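You operate a simulated robot arm through the tools that you are given. There is no shell and no other tool. Be economical: measure what you need, move in short steps, check, and stop when the job is done.

Carry out the task below with a simulated robot arm. There is one attempt and no reset: what you move stays moved.

JOB
Strap the turntable's stack with the orange strap over two green edge clips; ratchet the needle into the green.
Fine: clips on the two edges under the strap before tightening; strap grip clamped in the orange pocket; release lever back on hold.

It is judged by the outcome, as a careful person would: the job done as asked, and still so three seconds after it is handed in. It fails if anything else is knocked over, pushed out of place, dropped, spilled or broken.

ROBOT AND FRAMES
A 6-joint arm with a two-finger parallel gripper on a trunk, on a base that drives. Base frame: it is fixed to the floor where the robot stands at the start and does not move with it; the origin is under the middle of the robot, x ahead of it, y to its left, z up. Lengths are in m, angles in degrees, forces in N, time in s.
Its first joint turns from -166.0 to 166.0 degrees. Places, roughly: first gauge needle [-0.4, -0.9, 0.5]; orange pocket [0.3, -1, 0.5]; orange ratchet lever [-0.5, -1, 0.5]; orange release lever [-0.4, -0.9, 0.5]; orange strap clamp [0.3, -0.9, 0.5]; red brake lever [0.8, -0.6, 0.8]; red mains knob [0.5, -0.5, 1.1]; top edge of the stack by the orange pocket [0.2, -1, 0.8]; top edge of the stack by the orange ratchet [-0.3, -1, 0.8]. Payload 3.43 kg.
The TCP is the grasp point between the finger pads, 0.034 m short of the fingertips. In the tool frame z runs along the fingers and y along their closing line. The gripper opens to 0.128 m. The fingers are 0.024 m wide and 0.012 m thick; the gripper's body (0.048 by 0.13 m) begins 0.096 m behind the TCP.
Orientation is told as [roll, pitch, yaw] about the base's x, y, z axes, in that order, counted from this pose: with the fingers straight down and closing along the base's y, the tool's x points along the base's -x, its y along +y and its z along -z.

CONTROLS
- The arm moves only by the tool drive_tool. Its argument "increments" is a list of rows, each a list of 7 numbers: the shift along the tool's x, y, z in units of 30 mm (1.0 is 30 mm), then the turn, a rotation vector about the tool's x, y, z in units of 6 degrees (1.0 is 6 degrees), then the finger opening in m, from 0 to 0.128. In form: [[x, y, z, rx, ry, rz, hand], ...]. A call has 1 to 20 rows; each row shifts and turns the commanded pose from where the row before left it, along the tool's axes as they then stand. A call with a number of a shift or a turn outside -1 to 1 is refused whole. Rows are played at 5 a second. More than 0.05 m and 8.6 degrees between two rows, or a gripper value outside its range, and nothing of the call is played. Where a pose cannot be reached the arm comes as near as it can. A force on the tool above 50 N (or 10 N above the force at the start of the call, whichever is more), or a blocked arm, ends the call early, and 0.2 s more pass. Each finger travels about 0.153 m/s and halts on what it meets, pressing with about 37 N; the grip force reading is that of the motor and also rises with nothing between the fingers. The clock runs only during rows and for 0.2 s after the last one: add rows that do not move to give the fingers time. It gives the time, the measured TCP pose, the force on the tool (base axes), the opening and the grip force at its end, in the units of the frame above (readings bear some noise), with the torque about the TCP (base axes, N m) and any sound that the robot's microphone picked up, and new pictures: "pictures" is both (left out), scene, wrist or none.
- Cameras (640 x 400 px; columns grow to the right, rows downward): "scene" is now at [0.13, 0.1395, 1.2126]; the picture's right is [-0.86, -0.51, 0.00], its down [-0.24, 0.39, -0.89] and it looks along [0.46, -0.76, -0.46] (base axes); focal length 214 px, centre (320, 200). "wrist" rides on the gripper at [0.076, -0.011, -0.16] in the tool frame; the picture's right is [0.15, 0.99, 0.00], its down [-0.88, 0.13, -0.46] and it looks along [-0.45, 0.07, 0.89] (tool axes); focal length 234 px, centre (320, 200). There is no depth. A picture from a camera that has moved, and an enlarged one, comes with that camera's place and axes in the base frame and with its lens.
- roll_base(legs): drives the robot by 1 to 6 legs, each [ahead, left, turn to the left] in m, m and degrees, along the robot's own axes; the way and the turn of a leg run together, so that a leg with both is an arc; at most 1.5 m and 180 degrees a leg. The arm and the cameras ride along, it lands a little off, and it stops where it bumps. It gives what a move gives, and a new picture of the scene camera.
- head_to(pan, tilt): turns the head with the scene camera to pan (to the left, within 143 degrees either way) and tilt (down, from -29 to 69), counted from straight ahead of the robot. It gives what a move gives, and a new picture of the scene camera.
- zoom(camera, box): a new picture of the part [left, top, right, bottom] of that camera's present view, enlarged. The clock stands still meanwhile.
- hand_in(): hands the job in; it is judged then, once.

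Go step by step. Nothing tells you exact positions but the pictures and the camera data: compare them with the known pose of the tool, close in by small moves and look again before you grip or let go. The budget is 120 turns and 260 pictures, counting those below and the enlarged ones. Unless the task says otherwise, let go and move clear before handing in, and close with one line.

The tools are called after "Request:" by a JSON object that holds its "api" and its "payload". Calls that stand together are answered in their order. drive_tool: Moves the arm, as the interface text tells. Its arguments: {"type":"object","properties":{"increments":{"type":"array","items":{"type":"array","items":{"type":"number"}}},"pictures":{"type":"string","enum":["both","scene","wrist","none"]}},"required":["increments"]} The other tools are called the same way: roll_base (legs) drives the base; head_to (pan, tilt) turns the head that bears the scene camera; zoom (camera, box) takes an enlarged picture of a part of a camera's view; hand_in () hands the job in.

At the start:

```text
clock: 0.0
eef_pos: [-0.0953, -0.4625, 1.0813]
orientation: [0.0, 0.0, 0.0]
wrist_force: [-0.1, -0.1, -0.6]
ft_torque: [-0.04, 0.03, 0.01]
grip_width: 0.128
finger_force: 0.1
robot x, y, heading: [0.0017, -0.0019, 0.1]
head pan, tilt: [-59.0, 27.3]
```

scene: 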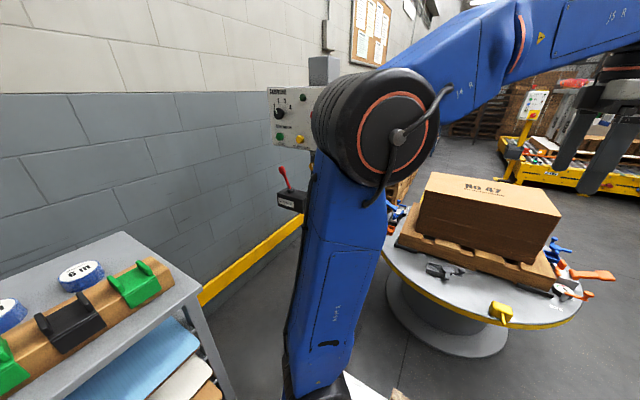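
wrist: 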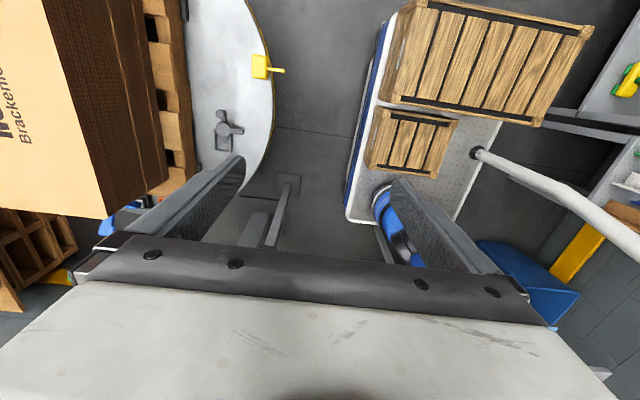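

I see the turntable with the carton on a pallet, a bench with green and black clips, and a panel with knobs. I'll look closer at each area before moving anything.

Request:
{"api": "zoom", "payload": {"camera": "scene", "box": [370, 160, 630, 360]}}

Request:
{"api": "zoom", "payload": {"camera": "scene", "box": [0, 220, 220, 400]}}

Request:
{"api": "zoom", "payload": {"camera": "scene", "box": [250, 60, 350, 220]}}

Request:
{"api": "head_to", "payload": {"pan": -100, "tilt": 35}}

```text
2.00 times, centred on (500, 260) of scene
camera zoom: at [0.13, 0.1395, 1.2126], right [-0.86, -0.51, 0.0], down [-0.24, 0.39, -0.89], along [0.46, -0.76, -0.46], focal length 429 px, centre (-40, 80)
```

zoom: 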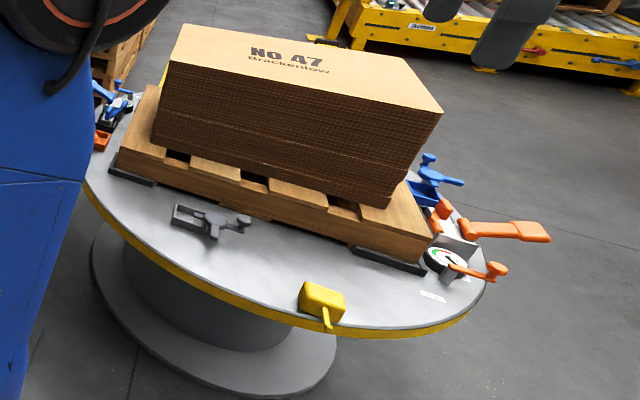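

```text
2.22 times, centred on (110, 310) of scene
camera zoom: at [0.13, 0.1395, 1.2126], right [-0.86, -0.51, 0.0], down [-0.24, 0.39, -0.89], along [0.46, -0.76, -0.46], focal length 477 px, centre (787, -44)
```

zoom: 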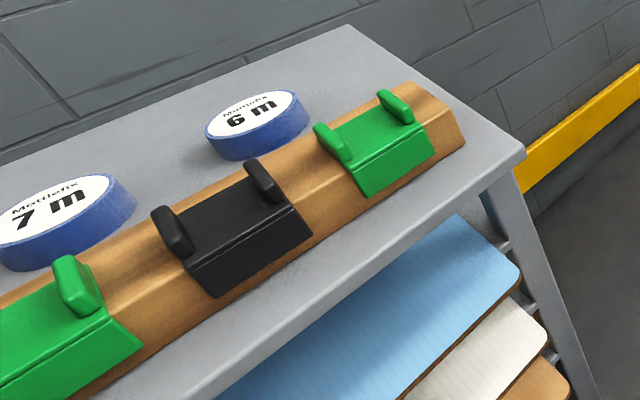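

```text
2.50 times, centred on (300, 140) of scene
camera zoom: at [0.13, 0.1395, 1.2126], right [-0.86, -0.51, 0.0], down [-0.24, 0.39, -0.89], along [0.46, -0.76, -0.46], focal length 536 px, centre (370, 350)
```

zoom: 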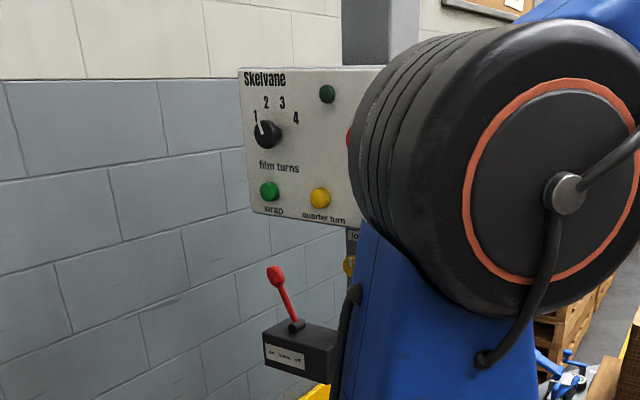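

```text
clock: 1.1
eef_pos: [-0.0957, -0.4628, 1.0805]
orientation: [0.0, 0.0, 0.0]
wrist_force: [-0.5, 0.6, -0.8]
ft_torque: [0.03, 0.01, 0.01]
grip_width: 0.1278
finger_force: 0.1
robot x, y, heading: [-0.0021, 0.0009, 0.2]
head pan, tilt: [-100.0, 35.0]
camera scene: at [0.0677, 0.1311, 1.2006], right [-0.98, 0.17, 0.0], down [0.1, 0.56, -0.82], along [-0.14, -0.81, -0.57], focal length 214 px, centre (320, 200)
```

scene: 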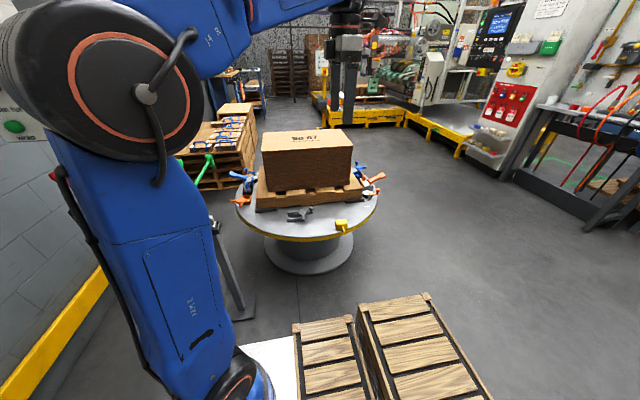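

The strapping gear sits on both sides of the stack: the ratchet on the right and the pocket and clamp on the left. I'll zoom in on both.

Request:
{"api": "zoom", "payload": {"camera": "scene", "box": [330, 150, 400, 240]}}

Request:
{"api": "zoom", "payload": {"camera": "scene", "box": [170, 120, 290, 240]}}

Request:
{"api": "zoom", "payload": {"camera": "wrist", "box": [0, 0, 320, 200]}}

Request:
{"api": "head_to", "payload": {"pan": -20, "tilt": 30}}

```text
4.44 times, centred on (365, 195) of scene
camera zoom: at [0.0677, 0.1311, 1.2006], right [-0.98, 0.17, 0.0], down [0.1, 0.56, -0.82], along [-0.14, -0.81, -0.57], focal length 953 px, centre (120, 222)
```

zoom: 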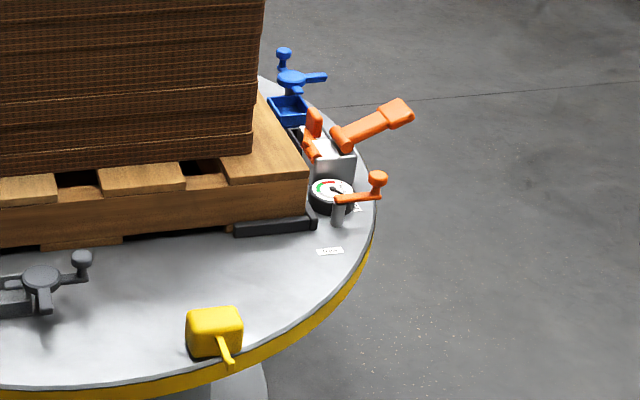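

```text
3.33 times, centred on (230, 180) of scene
camera zoom: at [0.0677, 0.1311, 1.2006], right [-0.98, 0.17, 0.0], down [0.1, 0.56, -0.82], along [-0.14, -0.81, -0.57], focal length 715 px, centre (620, 267)
```

zoom: 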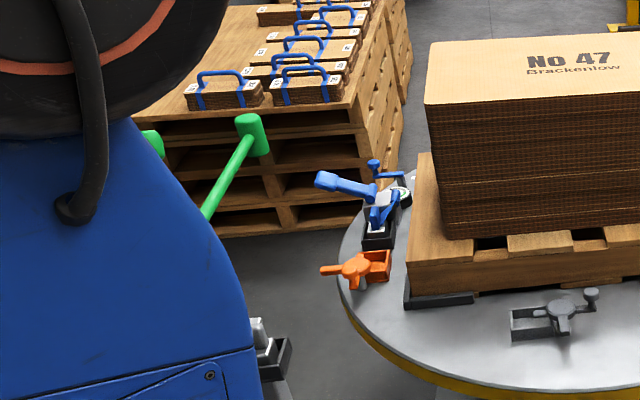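

```text
2.00 times, centred on (160, 100) of wrist
camera zoom: at [-0.1718, -0.4737, 1.2392], right [-0.15, 0.99, 0.0], down [0.88, 0.13, 0.46], along [0.45, 0.07, -0.89], focal length 468 px, centre (640, 400)
```

zoom: 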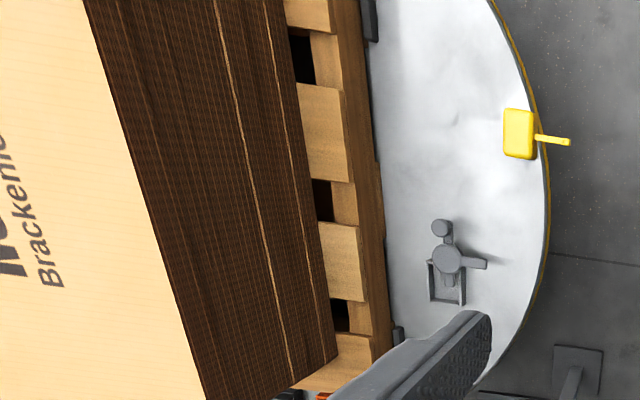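

```text
clock: 2.6
eef_pos: [-0.0961, -0.4634, 1.0804]
orientation: [0.0, 0.0, 0.0]
wrist_force: [0.2, -0.5, -0.3]
ft_torque: [0.0, -0.02, 0.04]
grip_width: 0.1279
finger_force: 0.1
robot x, y, heading: [0.0008, 0.0016, -0.0]
head pan, tilt: [-20.0, 30.0]
camera scene: at [0.1679, 0.1869, 1.2083], right [-0.34, -0.94, 0.0], down [-0.47, 0.17, -0.87], along [0.81, -0.3, -0.5], focal length 214 px, centre (320, 200)
```

scene: 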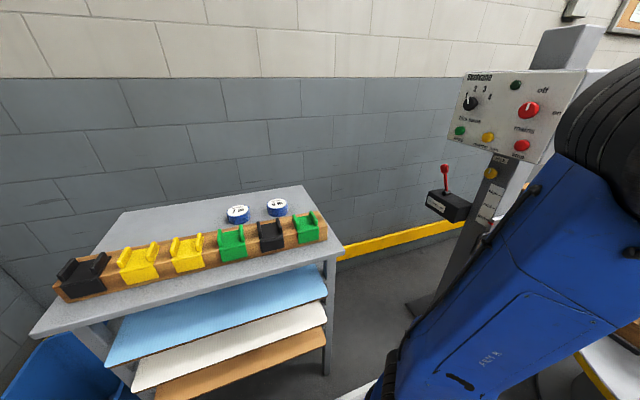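

Six clips sit on the bench rail, two of them green. I'll read the panel and bench labels.

Request:
{"api": "zoom", "payload": {"camera": "scene", "box": [440, 60, 600, 160]}}

Request:
{"api": "zoom", "payload": {"camera": "scene", "box": [420, 150, 520, 230]}}

Request:
{"api": "zoom", "payload": {"camera": "scene", "box": [180, 190, 340, 290]}}

```text
4.00 times, centred on (520, 110) of scene
camera zoom: at [0.1679, 0.1869, 1.2083], right [-0.34, -0.94, 0.0], down [-0.47, 0.17, -0.87], along [0.81, -0.3, -0.5], focal length 858 px, centre (-480, 560)
```

zoom: 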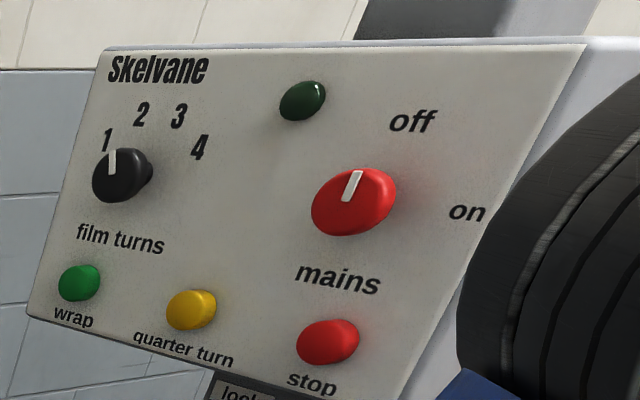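

```text
5.00 times, centred on (470, 190) of scene
camera zoom: at [0.1679, 0.1869, 1.2083], right [-0.34, -0.94, 0.0], down [-0.47, 0.17, -0.87], along [0.81, -0.3, -0.5], focal length 1072 px, centre (-430, 250)
```

zoom: 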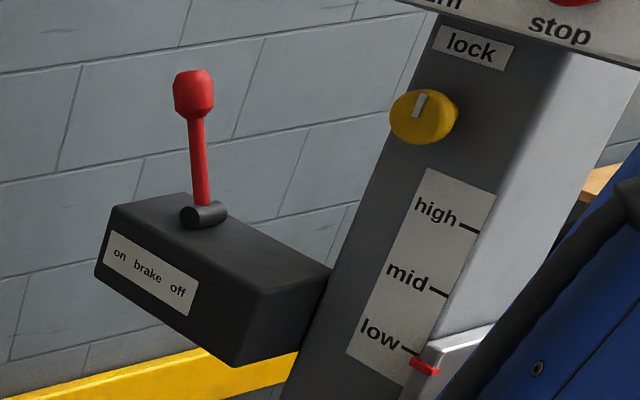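

```text
4.00 times, centred on (260, 240) of scene
camera zoom: at [0.1679, 0.1869, 1.2083], right [-0.34, -0.94, 0.0], down [-0.47, 0.17, -0.87], along [0.81, -0.3, -0.5], focal length 858 px, centre (560, 40)
```

zoom: 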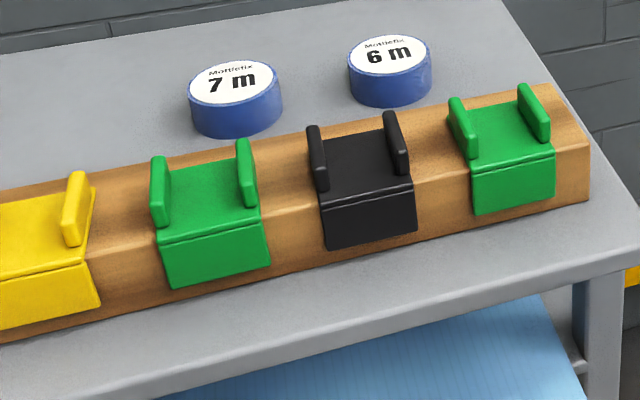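

Mains is off and the brake is on, so the table stays put. The clips sit in a row along y at about x 0.7, so the default finger orientation fits across their side walls. I'll swing the arm towards the bench, staying inside the panel.

Request:
{"api": "drive_tool", "payload": {"increments": [[-1, 0, 0, 0, 0, 0, 0.128], [-1, 0, 0, 0, 0, 0, 0.128], [-1, 0, 0, 0, 0, 0, 0.128], [-1, 0, 0, 0, 0, 0, 0.128], [-1, 0, 0, 0, 0, 0, 0.128], [-1, 0, 0, 0, 0, 0, 0.128], [-1, 0, 0, 0, 0, 0, 0.128], [-1, 0, 0, 0, 0, 0, 0.128], [-1, 0.7, 0, 0, 0, 0, 0.128], [-1, 0.7, 0, 0, 0, 0, 0.128], [-1, 0.7, 0, 0, 0, 0, 0.128], [-1, 0.7, 0, 0, 0, 0, 0.128]], "pictures": "both"}}

```text
clock: 5.2
eef_pos: [0.2648, -0.3764, 1.0806]
orientation: [0.1, 0.0, 0.0]
wrist_force: [-0.1, -0.7, 0.1]
ft_torque: [0.04, 0.03, 0.01]
grip_width: 0.1279
finger_force: 0.0
robot x, y, heading: [-0.0022, -0.0006, -0.2]
head pan, tilt: [-20.0, 30.0]
camera scene: at [0.1681, 0.1867, 1.2084], right [-0.34, -0.94, 0.0], down [-0.47, 0.17, -0.87], along [0.81, -0.3, -0.5], focal length 214 px, centre (320, 200)
camera wrist: at [0.1886, -0.3877, 1.2402], right [-0.15, 0.99, 0.0], down [0.88, 0.13, 0.46], along [0.45, 0.07, -0.89], focal length 234 px, centre (320, 200)
```

scene: 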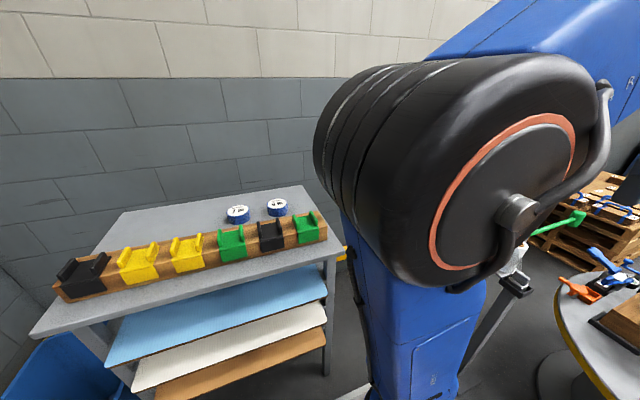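
wrist: 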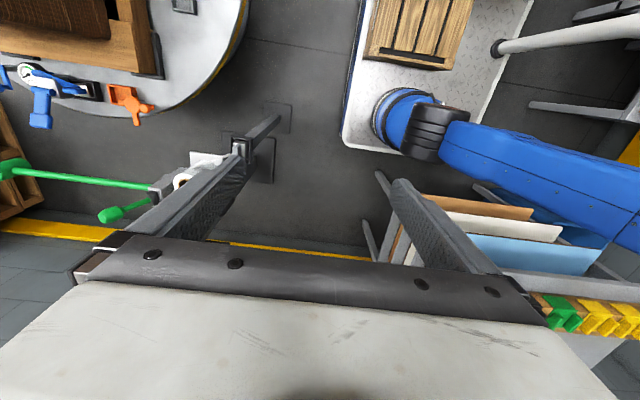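

The elbow swings close by the head but should clear. I'll continue in a short stretch and check.

Request:
{"api": "drive_tool", "payload": {"increments": [[-1, 0.7, 0, 0, 0, 0, 0.128], [-1, 0.7, 0, 0, 0, 0, 0.128], [-1, 0.8, 0, 0, 0, 0, 0.128], [-1, 0.9, 0, 0, 0, 0, 0.128], [-1, 0.9, 0, 0, 0, 0, 0.128], [-1, 0.9, 0, 0, 0, 0, 0.128], [-1, 0.9, 0, 0, 0, 0, 0.128]], "pictures": "both"}}

```text
clock: 6.8
eef_pos: [0.4729, -0.2032, 1.0785]
orientation: [0.0, 0.0, 0.0]
wrist_force: [-1.1, -0.2, -0.3]
ft_torque: [-0.01, 0.01, -0.01]
grip_width: 0.1281
finger_force: 0.0
robot x, y, heading: [0.0015, -0.0017, 0.2]
head pan, tilt: [-20.0, 30.0]
camera scene: at [0.1679, 0.187, 1.2083], right [-0.34, -0.94, 0.0], down [-0.47, 0.17, -0.87], along [0.81, -0.3, -0.5], focal length 214 px, centre (320, 200)
camera wrist: at [0.3982, -0.2141, 1.2383], right [-0.15, 0.99, 0.0], down [0.88, 0.13, 0.46], along [0.45, 0.07, -0.89], focal length 234 px, centre (320, 200)
```

scene: 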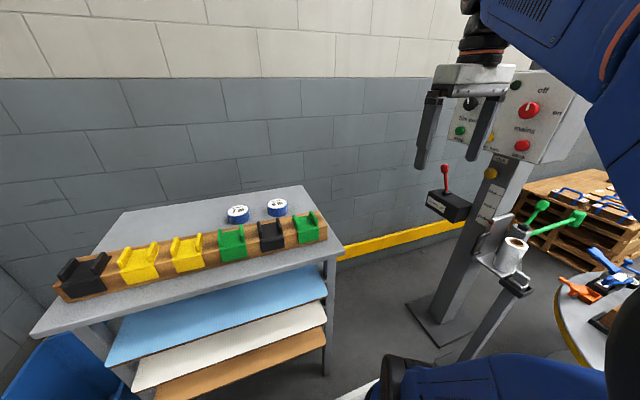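
wrist: 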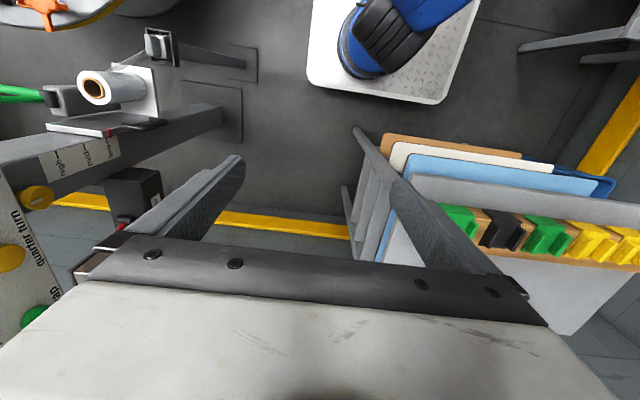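

Intersecting the two views puts the nearest green clip near (0.586, 0.072, 0.877). I'll move above it and look with the wrist camera.

Request:
{"api": "drive_tool", "payload": {"increments": [[-0.4, 1, 0, 0, 0, 0, 0.128], [-0.4, 1, 0, 0, 0, 0, 0.128], [-0.4, 1, 0, 0, 0, 0, 0.128], [-0.4, 1, 0, 0, 0, 0, 0.128], [-0.4, 1, 0, 0, 0, 0, 0.128], [-0.4, 1, 0, 0, 0, 0, 0.128], [-0.4, 1, 0, 0, 0, 0, 0.128], [-0.4, 1, 0, 0, 0, 0, 0.128], [-0.4, 1, 0, 0, 0, 0, 0.09], [0, 0.2, 0, 0, 0, 0, 0.09]], "pictures": "both"}}

Request:
{"api": "zoom", "payload": {"camera": "wrist", "box": [160, 50, 480, 250]}}

```text
clock: 9.0
eef_pos: [0.5827, 0.0709, 1.0805]
orientation: [0.0, 0.0, 0.0]
wrist_force: [1.1, 0.1, 0.5]
ft_torque: [-0.02, -0.01, 0.02]
grip_width: 0.0901
finger_force: 0.1
robot x, y, heading: [0.0007, -0.0002, 0.1]
head pan, tilt: [-20.0, 30.0]
camera scene: at [0.1679, 0.187, 1.2083], right [-0.34, -0.94, 0.0], down [-0.47, 0.17, -0.87], along [0.81, -0.3, -0.5], focal length 214 px, centre (320, 200)
camera wrist: at [0.5069, 0.0603, 1.2382], right [-0.15, 0.99, 0.0], down [0.88, 0.13, 0.46], along [0.45, 0.07, -0.89], focal length 234 px, centre (320, 200)
```

scene: 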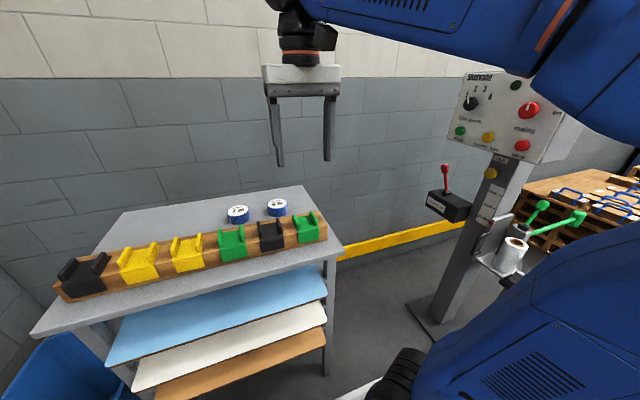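
wrist: 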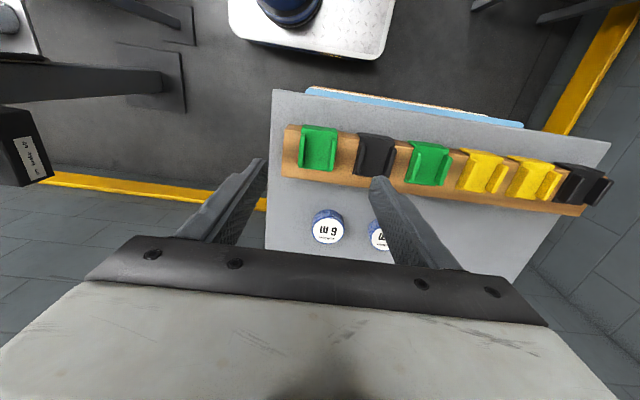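

```text
2.00 times, centred on (320, 150) of wrist
camera zoom: at [0.5069, 0.0603, 1.2382], right [-0.15, 0.99, 0.0], down [0.88, 0.13, 0.46], along [0.45, 0.07, -0.89], focal length 468 px, centre (320, 300)
```

zoom: 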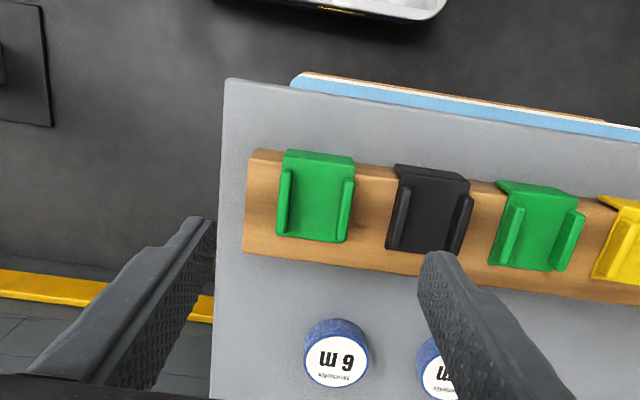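

The refined clip estimate is about (0.61, 0.072, 0.855). I'll descend partway and re-check.

Request:
{"api": "drive_tool", "payload": {"increments": [[-1, 0, 1, 0, 0, 0, 0.09], [0, 0, 1, 0, 0, 0, 0.09], [0, 0, 1, 0, 0, 0, 0.09], [0, 0, 1, 0, 0, 0, 0.09], [0, 0, 0.4, 0, 0, 0, 0.09]], "pictures": "both"}}

Request:
{"api": "zoom", "payload": {"camera": "wrist", "box": [200, 100, 440, 250]}}

Request:
{"api": "zoom", "payload": {"camera": "scene", "box": [220, 140, 380, 240]}}

```text
clock: 10.2
eef_pos: [0.6131, 0.0706, 0.9494]
orientation: [0.0, 0.1, 0.0]
wrist_force: [-0.1, -0.7, 0.0]
ft_torque: [-0.01, 0.02, 0.02]
grip_width: 0.0901
finger_force: 0.1
robot x, y, heading: [-0.0005, 0.0054, 0.1]
head pan, tilt: [-20.0, 30.0]
camera scene: at [0.168, 0.187, 1.2083], right [-0.34, -0.94, 0.0], down [-0.47, 0.17, -0.87], along [0.81, -0.3, -0.5], focal length 214 px, centre (320, 200)
camera wrist: at [0.5372, 0.0595, 1.1068], right [-0.15, 0.99, 0.0], down [0.88, 0.13, 0.46], along [0.45, 0.07, -0.89], focal length 234 px, centre (320, 200)
```

scene: 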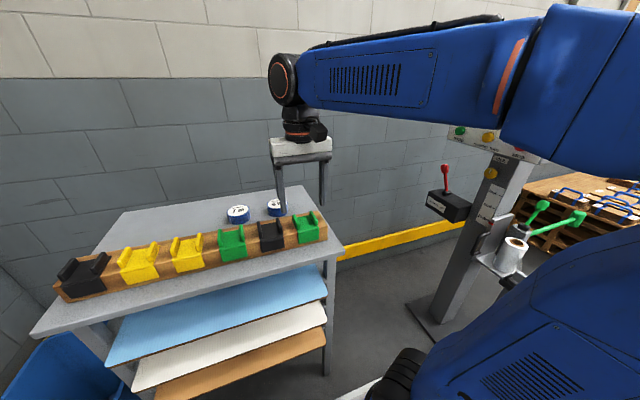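
wrist: 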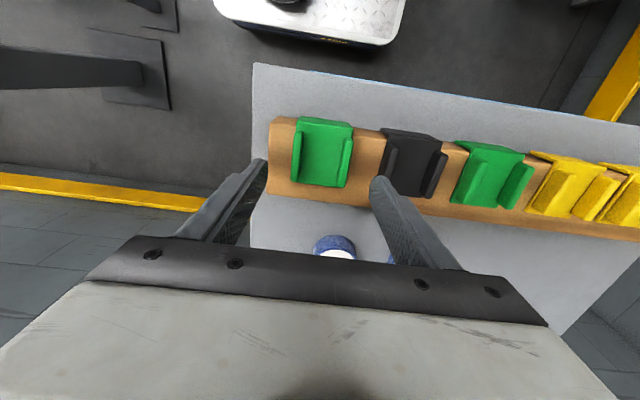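

```text
2.67 times, centred on (320, 175) of wrist
camera zoom: at [0.5372, 0.0595, 1.1068], right [-0.15, 0.99, 0.0], down [0.88, 0.13, 0.46], along [0.45, 0.07, -0.89], focal length 624 px, centre (320, 267)
```

zoom: 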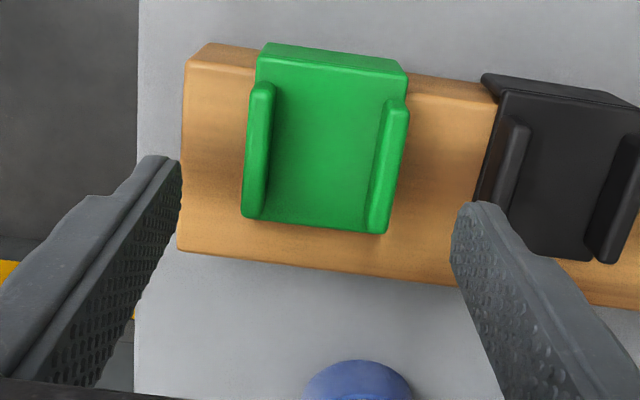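

```text
4.00 times, centred on (300, 190) of scene
camera zoom: at [0.168, 0.187, 1.2083], right [-0.34, -0.94, 0.0], down [-0.47, 0.17, -0.87], along [0.81, -0.3, -0.5], focal length 858 px, centre (400, 240)
```

zoom: 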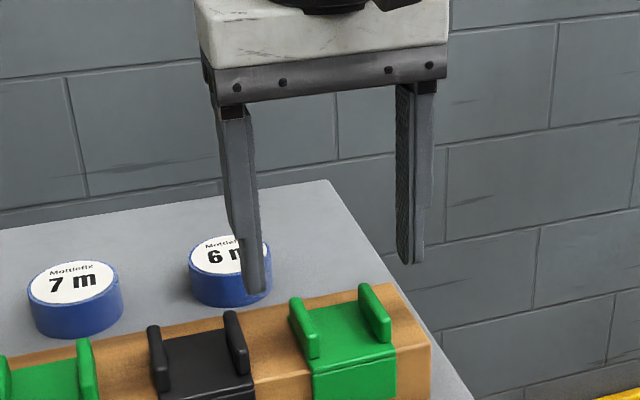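

The clip sits centred between the fingers, with its plate near z 0.875. I'll lower so the tips straddle the walls, then look.

Request:
{"api": "drive_tool", "payload": {"increments": [[0.25, 0, 0.6, 0, 0, 0, 0.09], [0, 0, 0.5, 0, 0, 0, 0.09], [0, 0, 0, 0, 0, 0, 0.09]], "pictures": "wrist"}}

Request:
{"api": "zoom", "payload": {"camera": "scene", "box": [250, 170, 370, 245]}}

```text
clock: 11.0
eef_pos: [0.6043, 0.0709, 0.9146]
orientation: [0.1, 0.1, 0.1]
wrist_force: [0.7, 0.3, 0.3]
ft_torque: [0.02, 0.01, -0.01]
grip_width: 0.0899
finger_force: 0.0
robot x, y, heading: [-0.0015, 0.0002, -0.0]
head pan, tilt: [-20.0, 30.0]
camera wrist: at [0.5291, 0.0593, 1.074], right [-0.15, 0.99, 0.0], down [0.88, 0.13, 0.46], along [0.45, 0.07, -0.89], focal length 234 px, centre (320, 200)
```

wrist: 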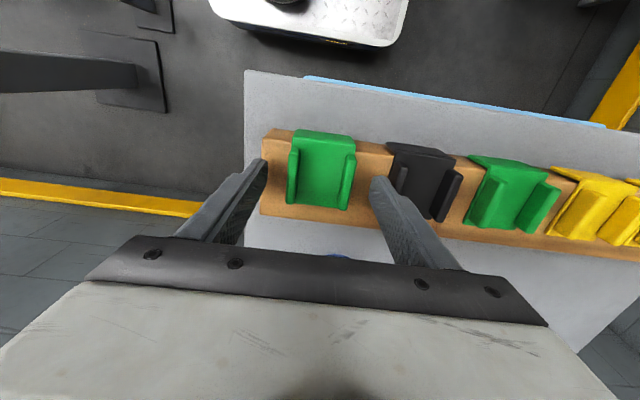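

```text
5.33 times, centred on (310, 208) of scene
camera zoom: at [0.168, 0.187, 1.2083], right [-0.34, -0.94, 0.0], down [-0.47, 0.17, -0.87], along [0.81, -0.3, -0.5], focal length 1144 px, centre (373, 160)
```

zoom: 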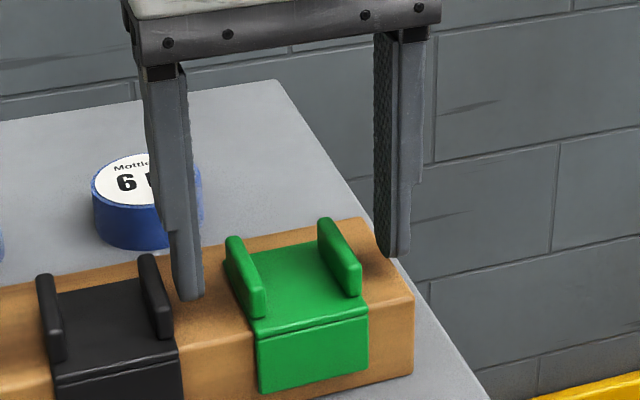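

The tips straddle the walls, just above the rail. I'll lower a touch more and close gently.

Request:
{"api": "drive_tool", "payload": {"increments": [[0, 0, 0.25, 0, 0, 0, 0.09], [0, 0, 0, 0, 0, 0, 0.06], [0, 0, 0, 0, 0, 0, 0.045], [0, 0, 0, 0, 0, 0, 0.045]], "pictures": "wrist"}}

Request:
{"api": "zoom", "payload": {"camera": "scene", "box": [250, 170, 370, 245]}}

```text
clock: 12.0
eef_pos: [0.6049, 0.0711, 0.9071]
orientation: [0.0, -0.1, 0.0]
wrist_force: [0.1, 0.2, 0.3]
ft_torque: [0.02, 0.0, -0.04]
grip_width: 0.0551
finger_force: 37.5
robot x, y, heading: [-0.0036, 0.0005, -0.0]
head pan, tilt: [-20.0, 30.0]
camera wrist: at [0.5296, 0.0597, 1.0668], right [-0.15, 0.99, 0.0], down [0.88, 0.13, 0.46], along [0.45, 0.07, -0.89], focal length 234 px, centre (320, 200)
```

wrist: 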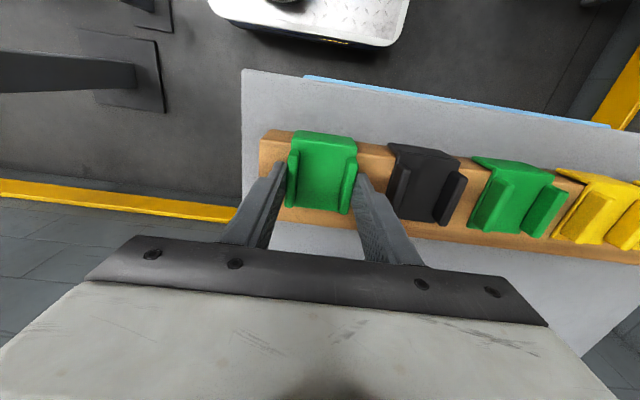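

```text
5.33 times, centred on (310, 208) of scene
camera zoom: at [0.168, 0.187, 1.2083], right [-0.34, -0.94, 0.0], down [-0.47, 0.17, -0.87], along [0.81, -0.3, -0.5], focal length 1144 px, centre (373, 160)
```

zoom: 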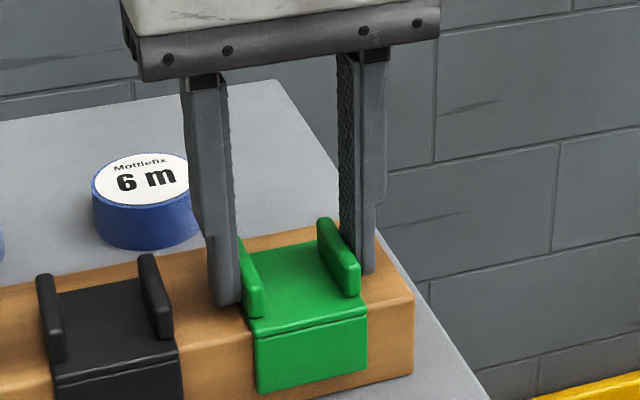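

The clip is gripped 0.055 m wide and centred. I'll lift it straight up and look behind the robot before repositioning the base.

Request:
{"api": "drive_tool", "payload": {"increments": [[0, 0, -0.3, 0, 0, 0, 0.045], [0, 0, -0.7, 0, 0, 0, 0.045], [0, 0, -1, 0, 0, 0, 0.045], [0, 0, -1, 0, 0, 0, 0.045], [0, 0, -1, 0, 0, 0, 0.045], [0, 0, -1, 0, 0, 0, 0.045], [0, 0, -1, 0, 0, 0, 0.045]], "pictures": "both"}}

Request:
{"api": "head_to", "payload": {"pan": -143, "tilt": 45}}

Request:
{"api": "head_to", "payload": {"pan": 143, "tilt": 45}}

```text
clock: 13.6
eef_pos: [0.6031, 0.0706, 1.0878]
orientation: [0.0, 0.0, 0.0]
wrist_force: [0.1, -0.2, -1.1]
ft_torque: [0.04, 0.01, 0.0]
grip_width: 0.0552
finger_force: 37.1
robot x, y, heading: [-0.0002, 0.0, 0.2]
head pan, tilt: [-20.0, 30.0]
camera scene: at [0.168, 0.187, 1.2083], right [-0.34, -0.94, 0.0], down [-0.47, 0.17, -0.87], along [0.81, -0.3, -0.5], focal length 214 px, centre (320, 200)
camera wrist: at [0.5279, 0.0603, 1.2465], right [-0.15, 0.99, 0.0], down [0.88, 0.13, 0.46], along [0.45, 0.07, -0.89], focal length 234 px, centre (320, 200)
```

scene: 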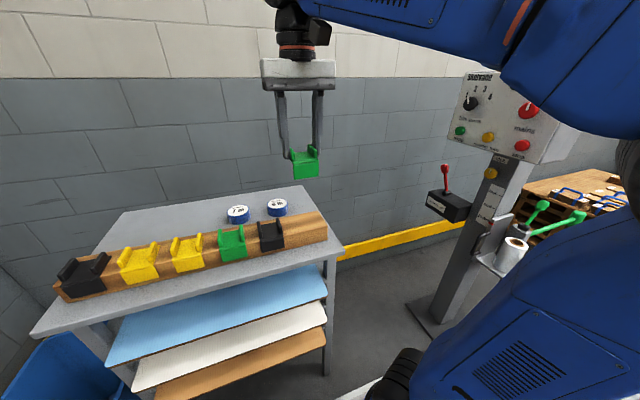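
wrist: 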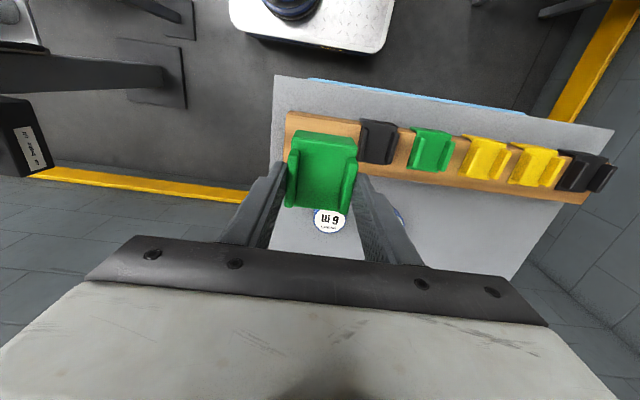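

```text
clock: 15.6
eef_pos: [0.604, 0.071, 1.0871]
orientation: [0.0, 0.0, 0.0]
wrist_force: [-0.4, 0.0, 0.1]
ft_torque: [0.0, 0.0, -0.02]
grip_width: 0.0552
finger_force: 36.8
robot x, y, heading: [-0.0014, 0.0039, 0.1]
head pan, tilt: [-143.0, 45.0]
camera scene: at [0.0181, 0.169, 1.1857], right [-0.6, 0.8, 0.0], down [0.56, 0.43, -0.71], along [-0.56, -0.43, -0.71], focal length 214 px, centre (320, 200)
```

scene: 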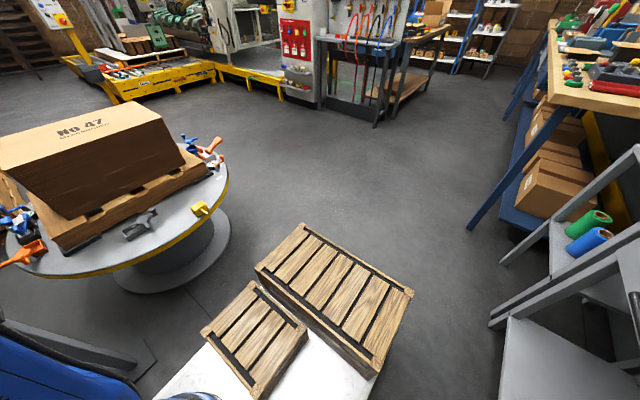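

```text
clock: 19.6
eef_pos: [0.6037, 0.071, 1.0877]
orientation: [0.0, 0.1, 0.0]
wrist_force: [0.8, -0.6, -0.9]
ft_torque: [0.0, 0.0, 0.05]
grip_width: 0.055
finger_force: 37.3
robot x, y, heading: [0.0033, 0.0025, -0.1]
head pan, tilt: [143.0, 45.0]
camera scene: at [0.0181, 0.2669, 1.1857], right [0.6, 0.8, 0.0], down [0.56, -0.43, -0.71], along [-0.56, 0.43, -0.71], focal length 214 px, centre (320, 200)
```

scene: 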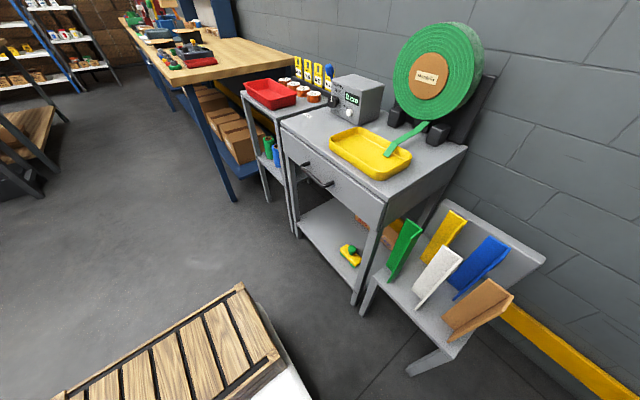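

Behind and to the right is clear. I'll shift the base to about (-0.15, -0.20), so both bench and stack are within reach.

Request:
{"api": "roll_base", "payload": {"legs": [[-0.15, -0.2, 0]]}}

Request:
{"api": "head_to", "payload": {"pan": -75, "tilt": 35}}

```text
clock: 21.4
eef_pos: [0.452, -0.1287, 1.0869]
orientation: [0.0, 0.0, -0.1]
wrist_force: [0.5, -1.0, -0.8]
ft_torque: [0.02, 0.0, 0.04]
grip_width: 0.0549
finger_force: 37.6
robot x, y, heading: [-0.1514, -0.1984, 0.0]
head pan, tilt: [143.0, 45.0]
camera scene: at [-0.1332, 0.0671, 1.1857], right [0.6, 0.8, 0.0], down [0.56, -0.43, -0.71], along [-0.56, 0.43, -0.71], focal length 214 px, centre (320, 200)
```

scene: 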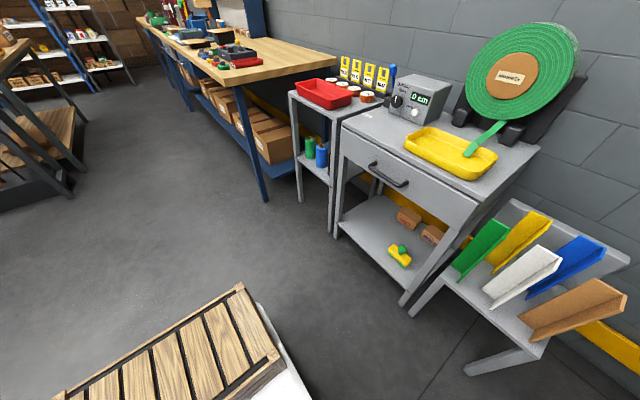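

```text
clock: 24.5
eef_pos: [0.4524, -0.1296, 1.0882]
orientation: [-0.1, 0.1, -0.1]
wrist_force: [-0.6, -0.9, -0.4]
ft_torque: [0.0, 0.0, 0.02]
grip_width: 0.0549
finger_force: 36.9
robot x, y, heading: [-0.1522, -0.1978, -0.2]
head pan, tilt: [-75.0, 35.0]
camera scene: at [-0.0458, -0.0671, 1.2005], right [-0.97, -0.26, 0.0], down [-0.15, 0.55, -0.82], along [0.21, -0.79, -0.57], focal length 214 px, centre (320, 200)
```

scene: 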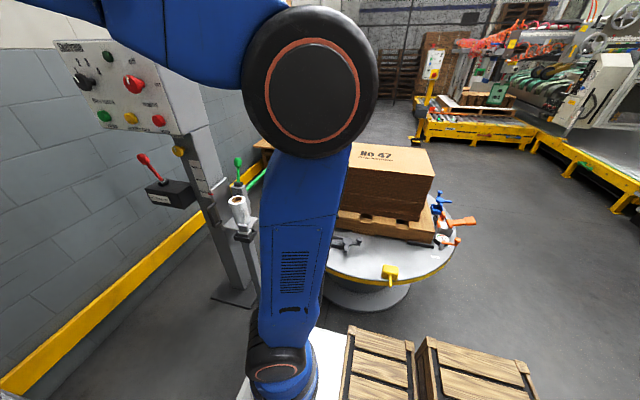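

The way past the panel is free. I'll swing back inside its radius towards the stack, holding the clip level.

Request:
{"api": "drive_tool", "payload": {"increments": [[0.8, -0.93, 0, 0, 0, 0, 0.045], [0.8, -0.93, 0, 0, 0, 0, 0.045], [0.8, -0.93, 0, 0, 0, 0, 0.045], [0.8, -0.93, 0, 0, 0, 0, 0.045], [0.8, -0.93, 0, 0, 0, 0, 0.045], [0.44, -1, 0, 0, 0, 0, 0.045], [0.44, -1, 0, 0, 0, 0, 0.045], [0.44, -1, 0, 0, 0, 0, 0.045], [0.44, -1, 0, 0, 0, 0, 0.045], [0.44, -1, 0, 0, 0, 0, 0.045], [0.44, -1, 0, 0, 0, 0, 0.045], [0.83, -0.94, 0, 0, 0, 0, 0.045], [0.83, -0.94, 0, 0, 0, 0, 0.045], [0.83, -0.94, 0, 0, 0, 0, 0.045], [0.83, -0.94, 0, 0, 0, 0, 0.045], [0.83, -0.94, 0, 0, 0, 0, 0.045], [0.83, -0.94, 0, 0, 0, 0, 0.045]], "pictures": "both"}}

```text
clock: 28.1
eef_pos: [0.1017, -0.6167, 1.0891]
orientation: [-0.1, 0.0, -0.1]
wrist_force: [0.1, 0.1, -0.4]
ft_torque: [-0.05, -0.02, 0.0]
grip_width: 0.0554
finger_force: 36.8
robot x, y, heading: [-0.1532, -0.2022, -0.1]
head pan, tilt: [-75.0, 35.0]
camera scene: at [-0.0459, -0.0668, 1.2005], right [-0.97, -0.26, 0.0], down [-0.15, 0.55, -0.82], along [0.21, -0.79, -0.57], focal length 214 px, centre (320, 200)
camera wrist: at [0.0268, -0.6274, 1.247], right [-0.14, 0.99, 0.0], down [0.88, 0.13, 0.46], along [0.45, 0.06, -0.89], focal length 234 px, centre (320, 200)
```

scene: 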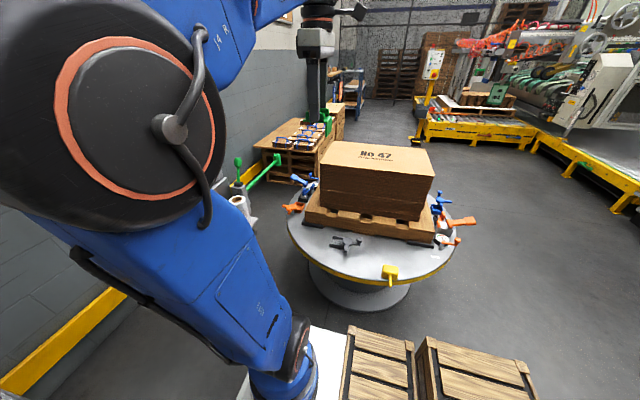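
wrist: 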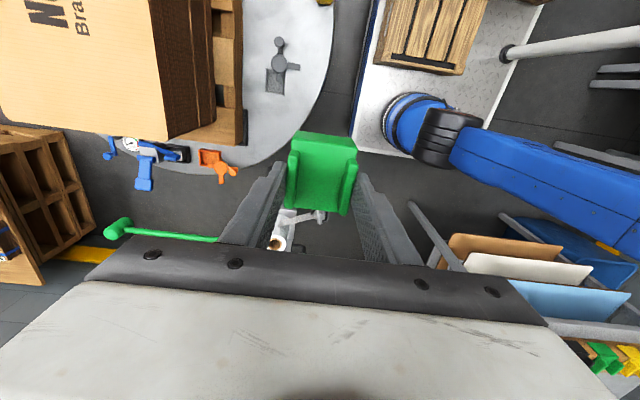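

I'm holding the clip beside the stack. Next I'll move above the ratchet-side top edge.

Request:
{"api": "drive_tool", "payload": {"increments": [[1, -0.88, 0, 0, 0, 0, 0.045], [1, -0.88, 0, 0, 0, 0, 0.045], [1, -0.88, 0, 0, 0, 0, 0.045], [1, -0.88, 0, 0, 0, 0, 0.045], [1, -0.88, 0, 0, 0, 0, 0.045], [1, -0.88, 0, 0, 0, 0, 0.045], [1, -0.88, 0, 0, 0, 0, 0.045], [1, -0.88, 0, 0, 0, 0, 0.045], [1, -0.88, 0, 0, 0, 0, 0.045], [1, -0.88, 0, 0, 0, 0, 0.045], [1, -0.88, 0, 0, 0, 0, 0.045], [1, -0.88, 0, 0, 0, 0, 0.045], [1, -0.88, 0, 0, 0, 0, 0.045]], "pictures": "both"}}

Request:
{"api": "zoom", "payload": {"camera": "wrist", "box": [160, 0, 480, 200]}}

Request:
{"api": "zoom", "payload": {"camera": "scene", "box": [280, 130, 480, 255]}}

```text
clock: 30.9
eef_pos: [-0.2764, -0.938, 1.0521]
orientation: [-0.3, 0.2, -0.1]
wrist_force: [0.8, 0.4, -0.4]
ft_torque: [-0.07, 0.02, 0.02]
grip_width: 0.055
finger_force: 36.8
out of reach, approached as far as the arm can: row 12, 13
robot x, y, heading: [-0.1528, -0.1985, -0.4]
head pan, tilt: [-75.0, 35.0]
camera scene: at [-0.0458, -0.067, 1.2005], right [-0.97, -0.26, 0.0], down [-0.15, 0.55, -0.82], along [0.21, -0.79, -0.57], focal length 214 px, centre (320, 200)
camera wrist: at [-0.3513, -0.948, 1.2109], right [-0.14, 0.99, 0.0], down [0.88, 0.13, 0.45], along [0.45, 0.06, -0.89], focal length 234 px, centre (320, 200)
```

scene: 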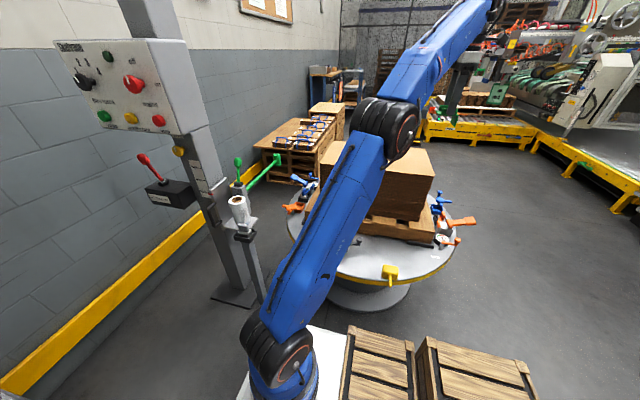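
wrist: 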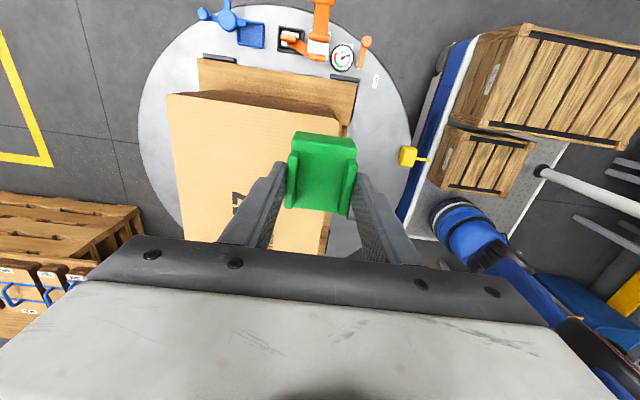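

```text
2.00 times, centred on (320, 100) of wrist
camera zoom: at [-0.3513, -0.948, 1.2109], right [-0.14, 0.99, 0.0], down [0.88, 0.13, 0.45], along [0.45, 0.06, -0.89], focal length 468 px, centre (320, 400)
```

zoom: 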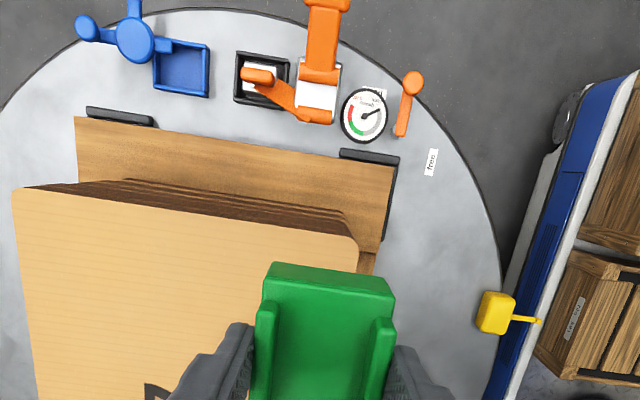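

```text
3.20 times, centred on (380, 192) of scene
camera zoom: at [-0.0458, -0.067, 1.2005], right [-0.97, -0.26, 0.0], down [-0.15, 0.55, -0.82], along [0.21, -0.79, -0.57], focal length 686 px, centre (128, 224)
```

zoom: 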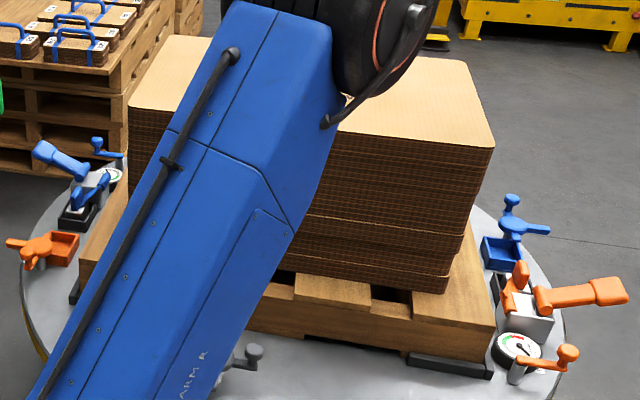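

The arm is at its reach limit at this height, so I need to come lower. First I'll study the ratchet details.

Request:
{"api": "zoom", "payload": {"camera": "wrist", "box": [260, 0, 390, 82]}}

Request:
{"api": "zoom", "payload": {"camera": "scene", "box": [420, 180, 484, 250]}}

Request:
{"api": "zoom", "payload": {"camera": "scene", "box": [280, 165, 324, 220]}}

```text
4.88 times, centred on (325, 41) of wrist
camera zoom: at [-0.3513, -0.948, 1.2109], right [-0.14, 0.99, 0.0], down [0.88, 0.13, 0.45], along [0.45, 0.06, -0.89], focal length 1142 px, centre (296, 976)
```

zoom: 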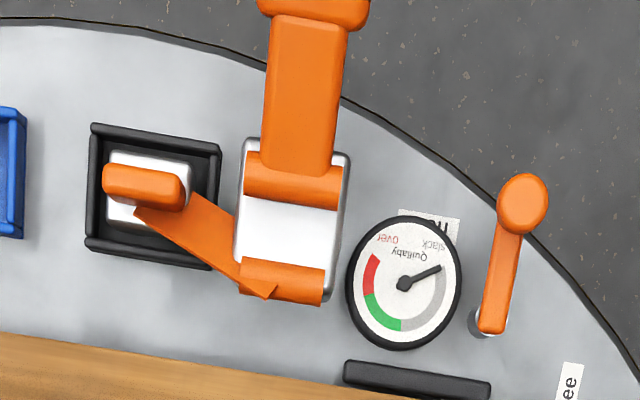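

```text
5.71 times, centred on (452, 215) of scene
camera zoom: at [-0.0458, -0.067, 1.2005], right [-0.97, -0.26, 0.0], down [-0.15, 0.55, -0.82], along [0.21, -0.79, -0.57], focal length 1226 px, centre (-434, 114)
```

zoom: 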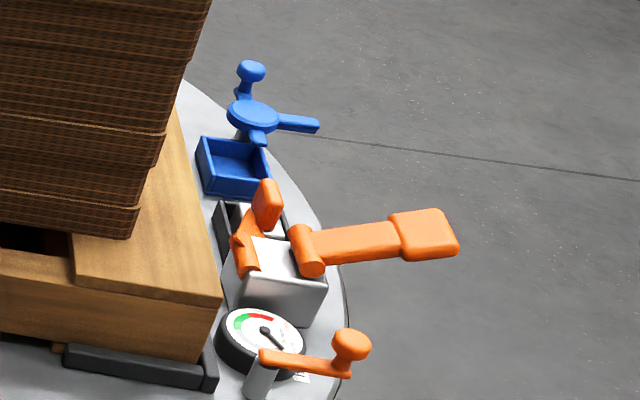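

```text
7.27 times, centred on (302, 192) of scene
camera zoom: at [-0.0458, -0.067, 1.2005], right [-0.97, -0.26, 0.0], down [-0.15, 0.55, -0.82], along [0.21, -0.79, -0.57], focal length 1560 px, centre (451, 254)
```

zoom: 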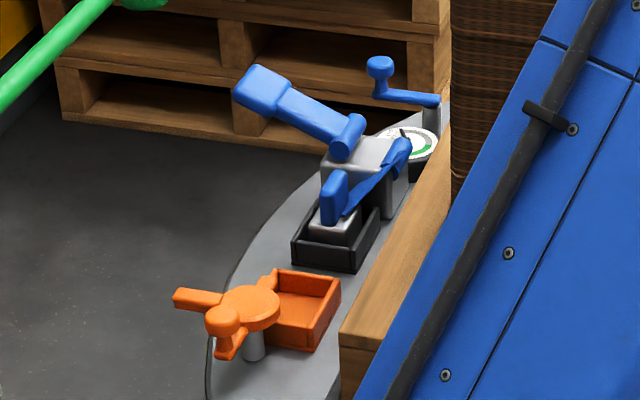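

The strap grip, a silver block with an orange tab, is parked in a black tray by the ratchet; the release lever is on hold and the gauge reads slack. The orange strap line is at y about -0.965 and the box's ratchet-side top edge at x about -0.296, z about 0.79. I'll lower to just above that edge.

Request:
{"api": "drive_tool", "payload": {"increments": [[0, 0, 1, 0, 0, 0, 0.045], [0, 0, 1, 0, 0, 0, 0.045], [0, 0, 1, 0, 0, 0, 0.045], [0, 0, 1, 0, 0, 0, 0.045], [0, 0, 0.8, 0, 0, 0, 0.045], [0, 0, 0, 0, 0, 0, 0.045]], "pictures": "both"}}

Request:
{"api": "zoom", "payload": {"camera": "wrist", "box": [200, 80, 440, 230]}}

```text
clock: 32.3
eef_pos: [-0.2764, -0.9375, 0.9065]
orientation: [-0.1, 0.1, -0.1]
wrist_force: [-0.6, 1.3, -0.2]
ft_torque: [0.0, -0.01, 0.0]
grip_width: 0.0549
finger_force: 36.6
robot x, y, heading: [-0.1501, -0.2011, -0.3]
head pan, tilt: [-75.0, 35.0]
camera scene: at [-0.0459, -0.0673, 1.2006], right [-0.97, -0.26, 0.0], down [-0.15, 0.55, -0.82], along [0.21, -0.79, -0.57], focal length 214 px, centre (320, 200)
camera wrist: at [-0.3517, -0.9479, 1.0654], right [-0.14, 0.99, 0.0], down [0.88, 0.13, 0.46], along [0.45, 0.07, -0.89], focal length 234 px, centre (320, 200)
```

scene: 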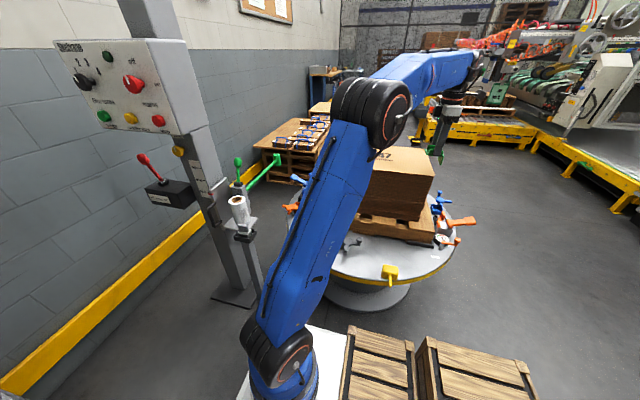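
wrist: 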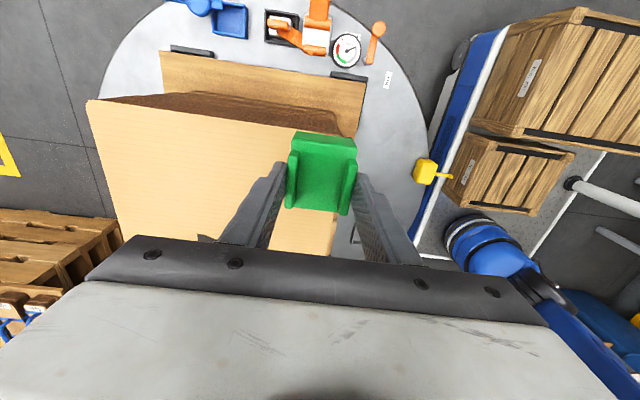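

```text
2.67 times, centred on (320, 155) of wrist
camera zoom: at [-0.3517, -0.9479, 1.0654], right [-0.14, 0.99, 0.0], down [0.88, 0.13, 0.46], along [0.45, 0.07, -0.89], focal length 624 px, centre (320, 320)
```

zoom: 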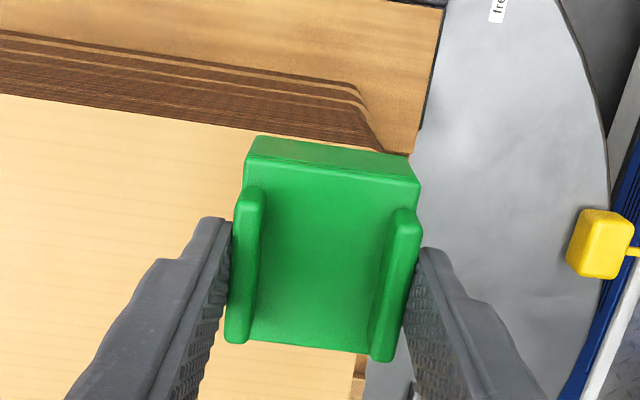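

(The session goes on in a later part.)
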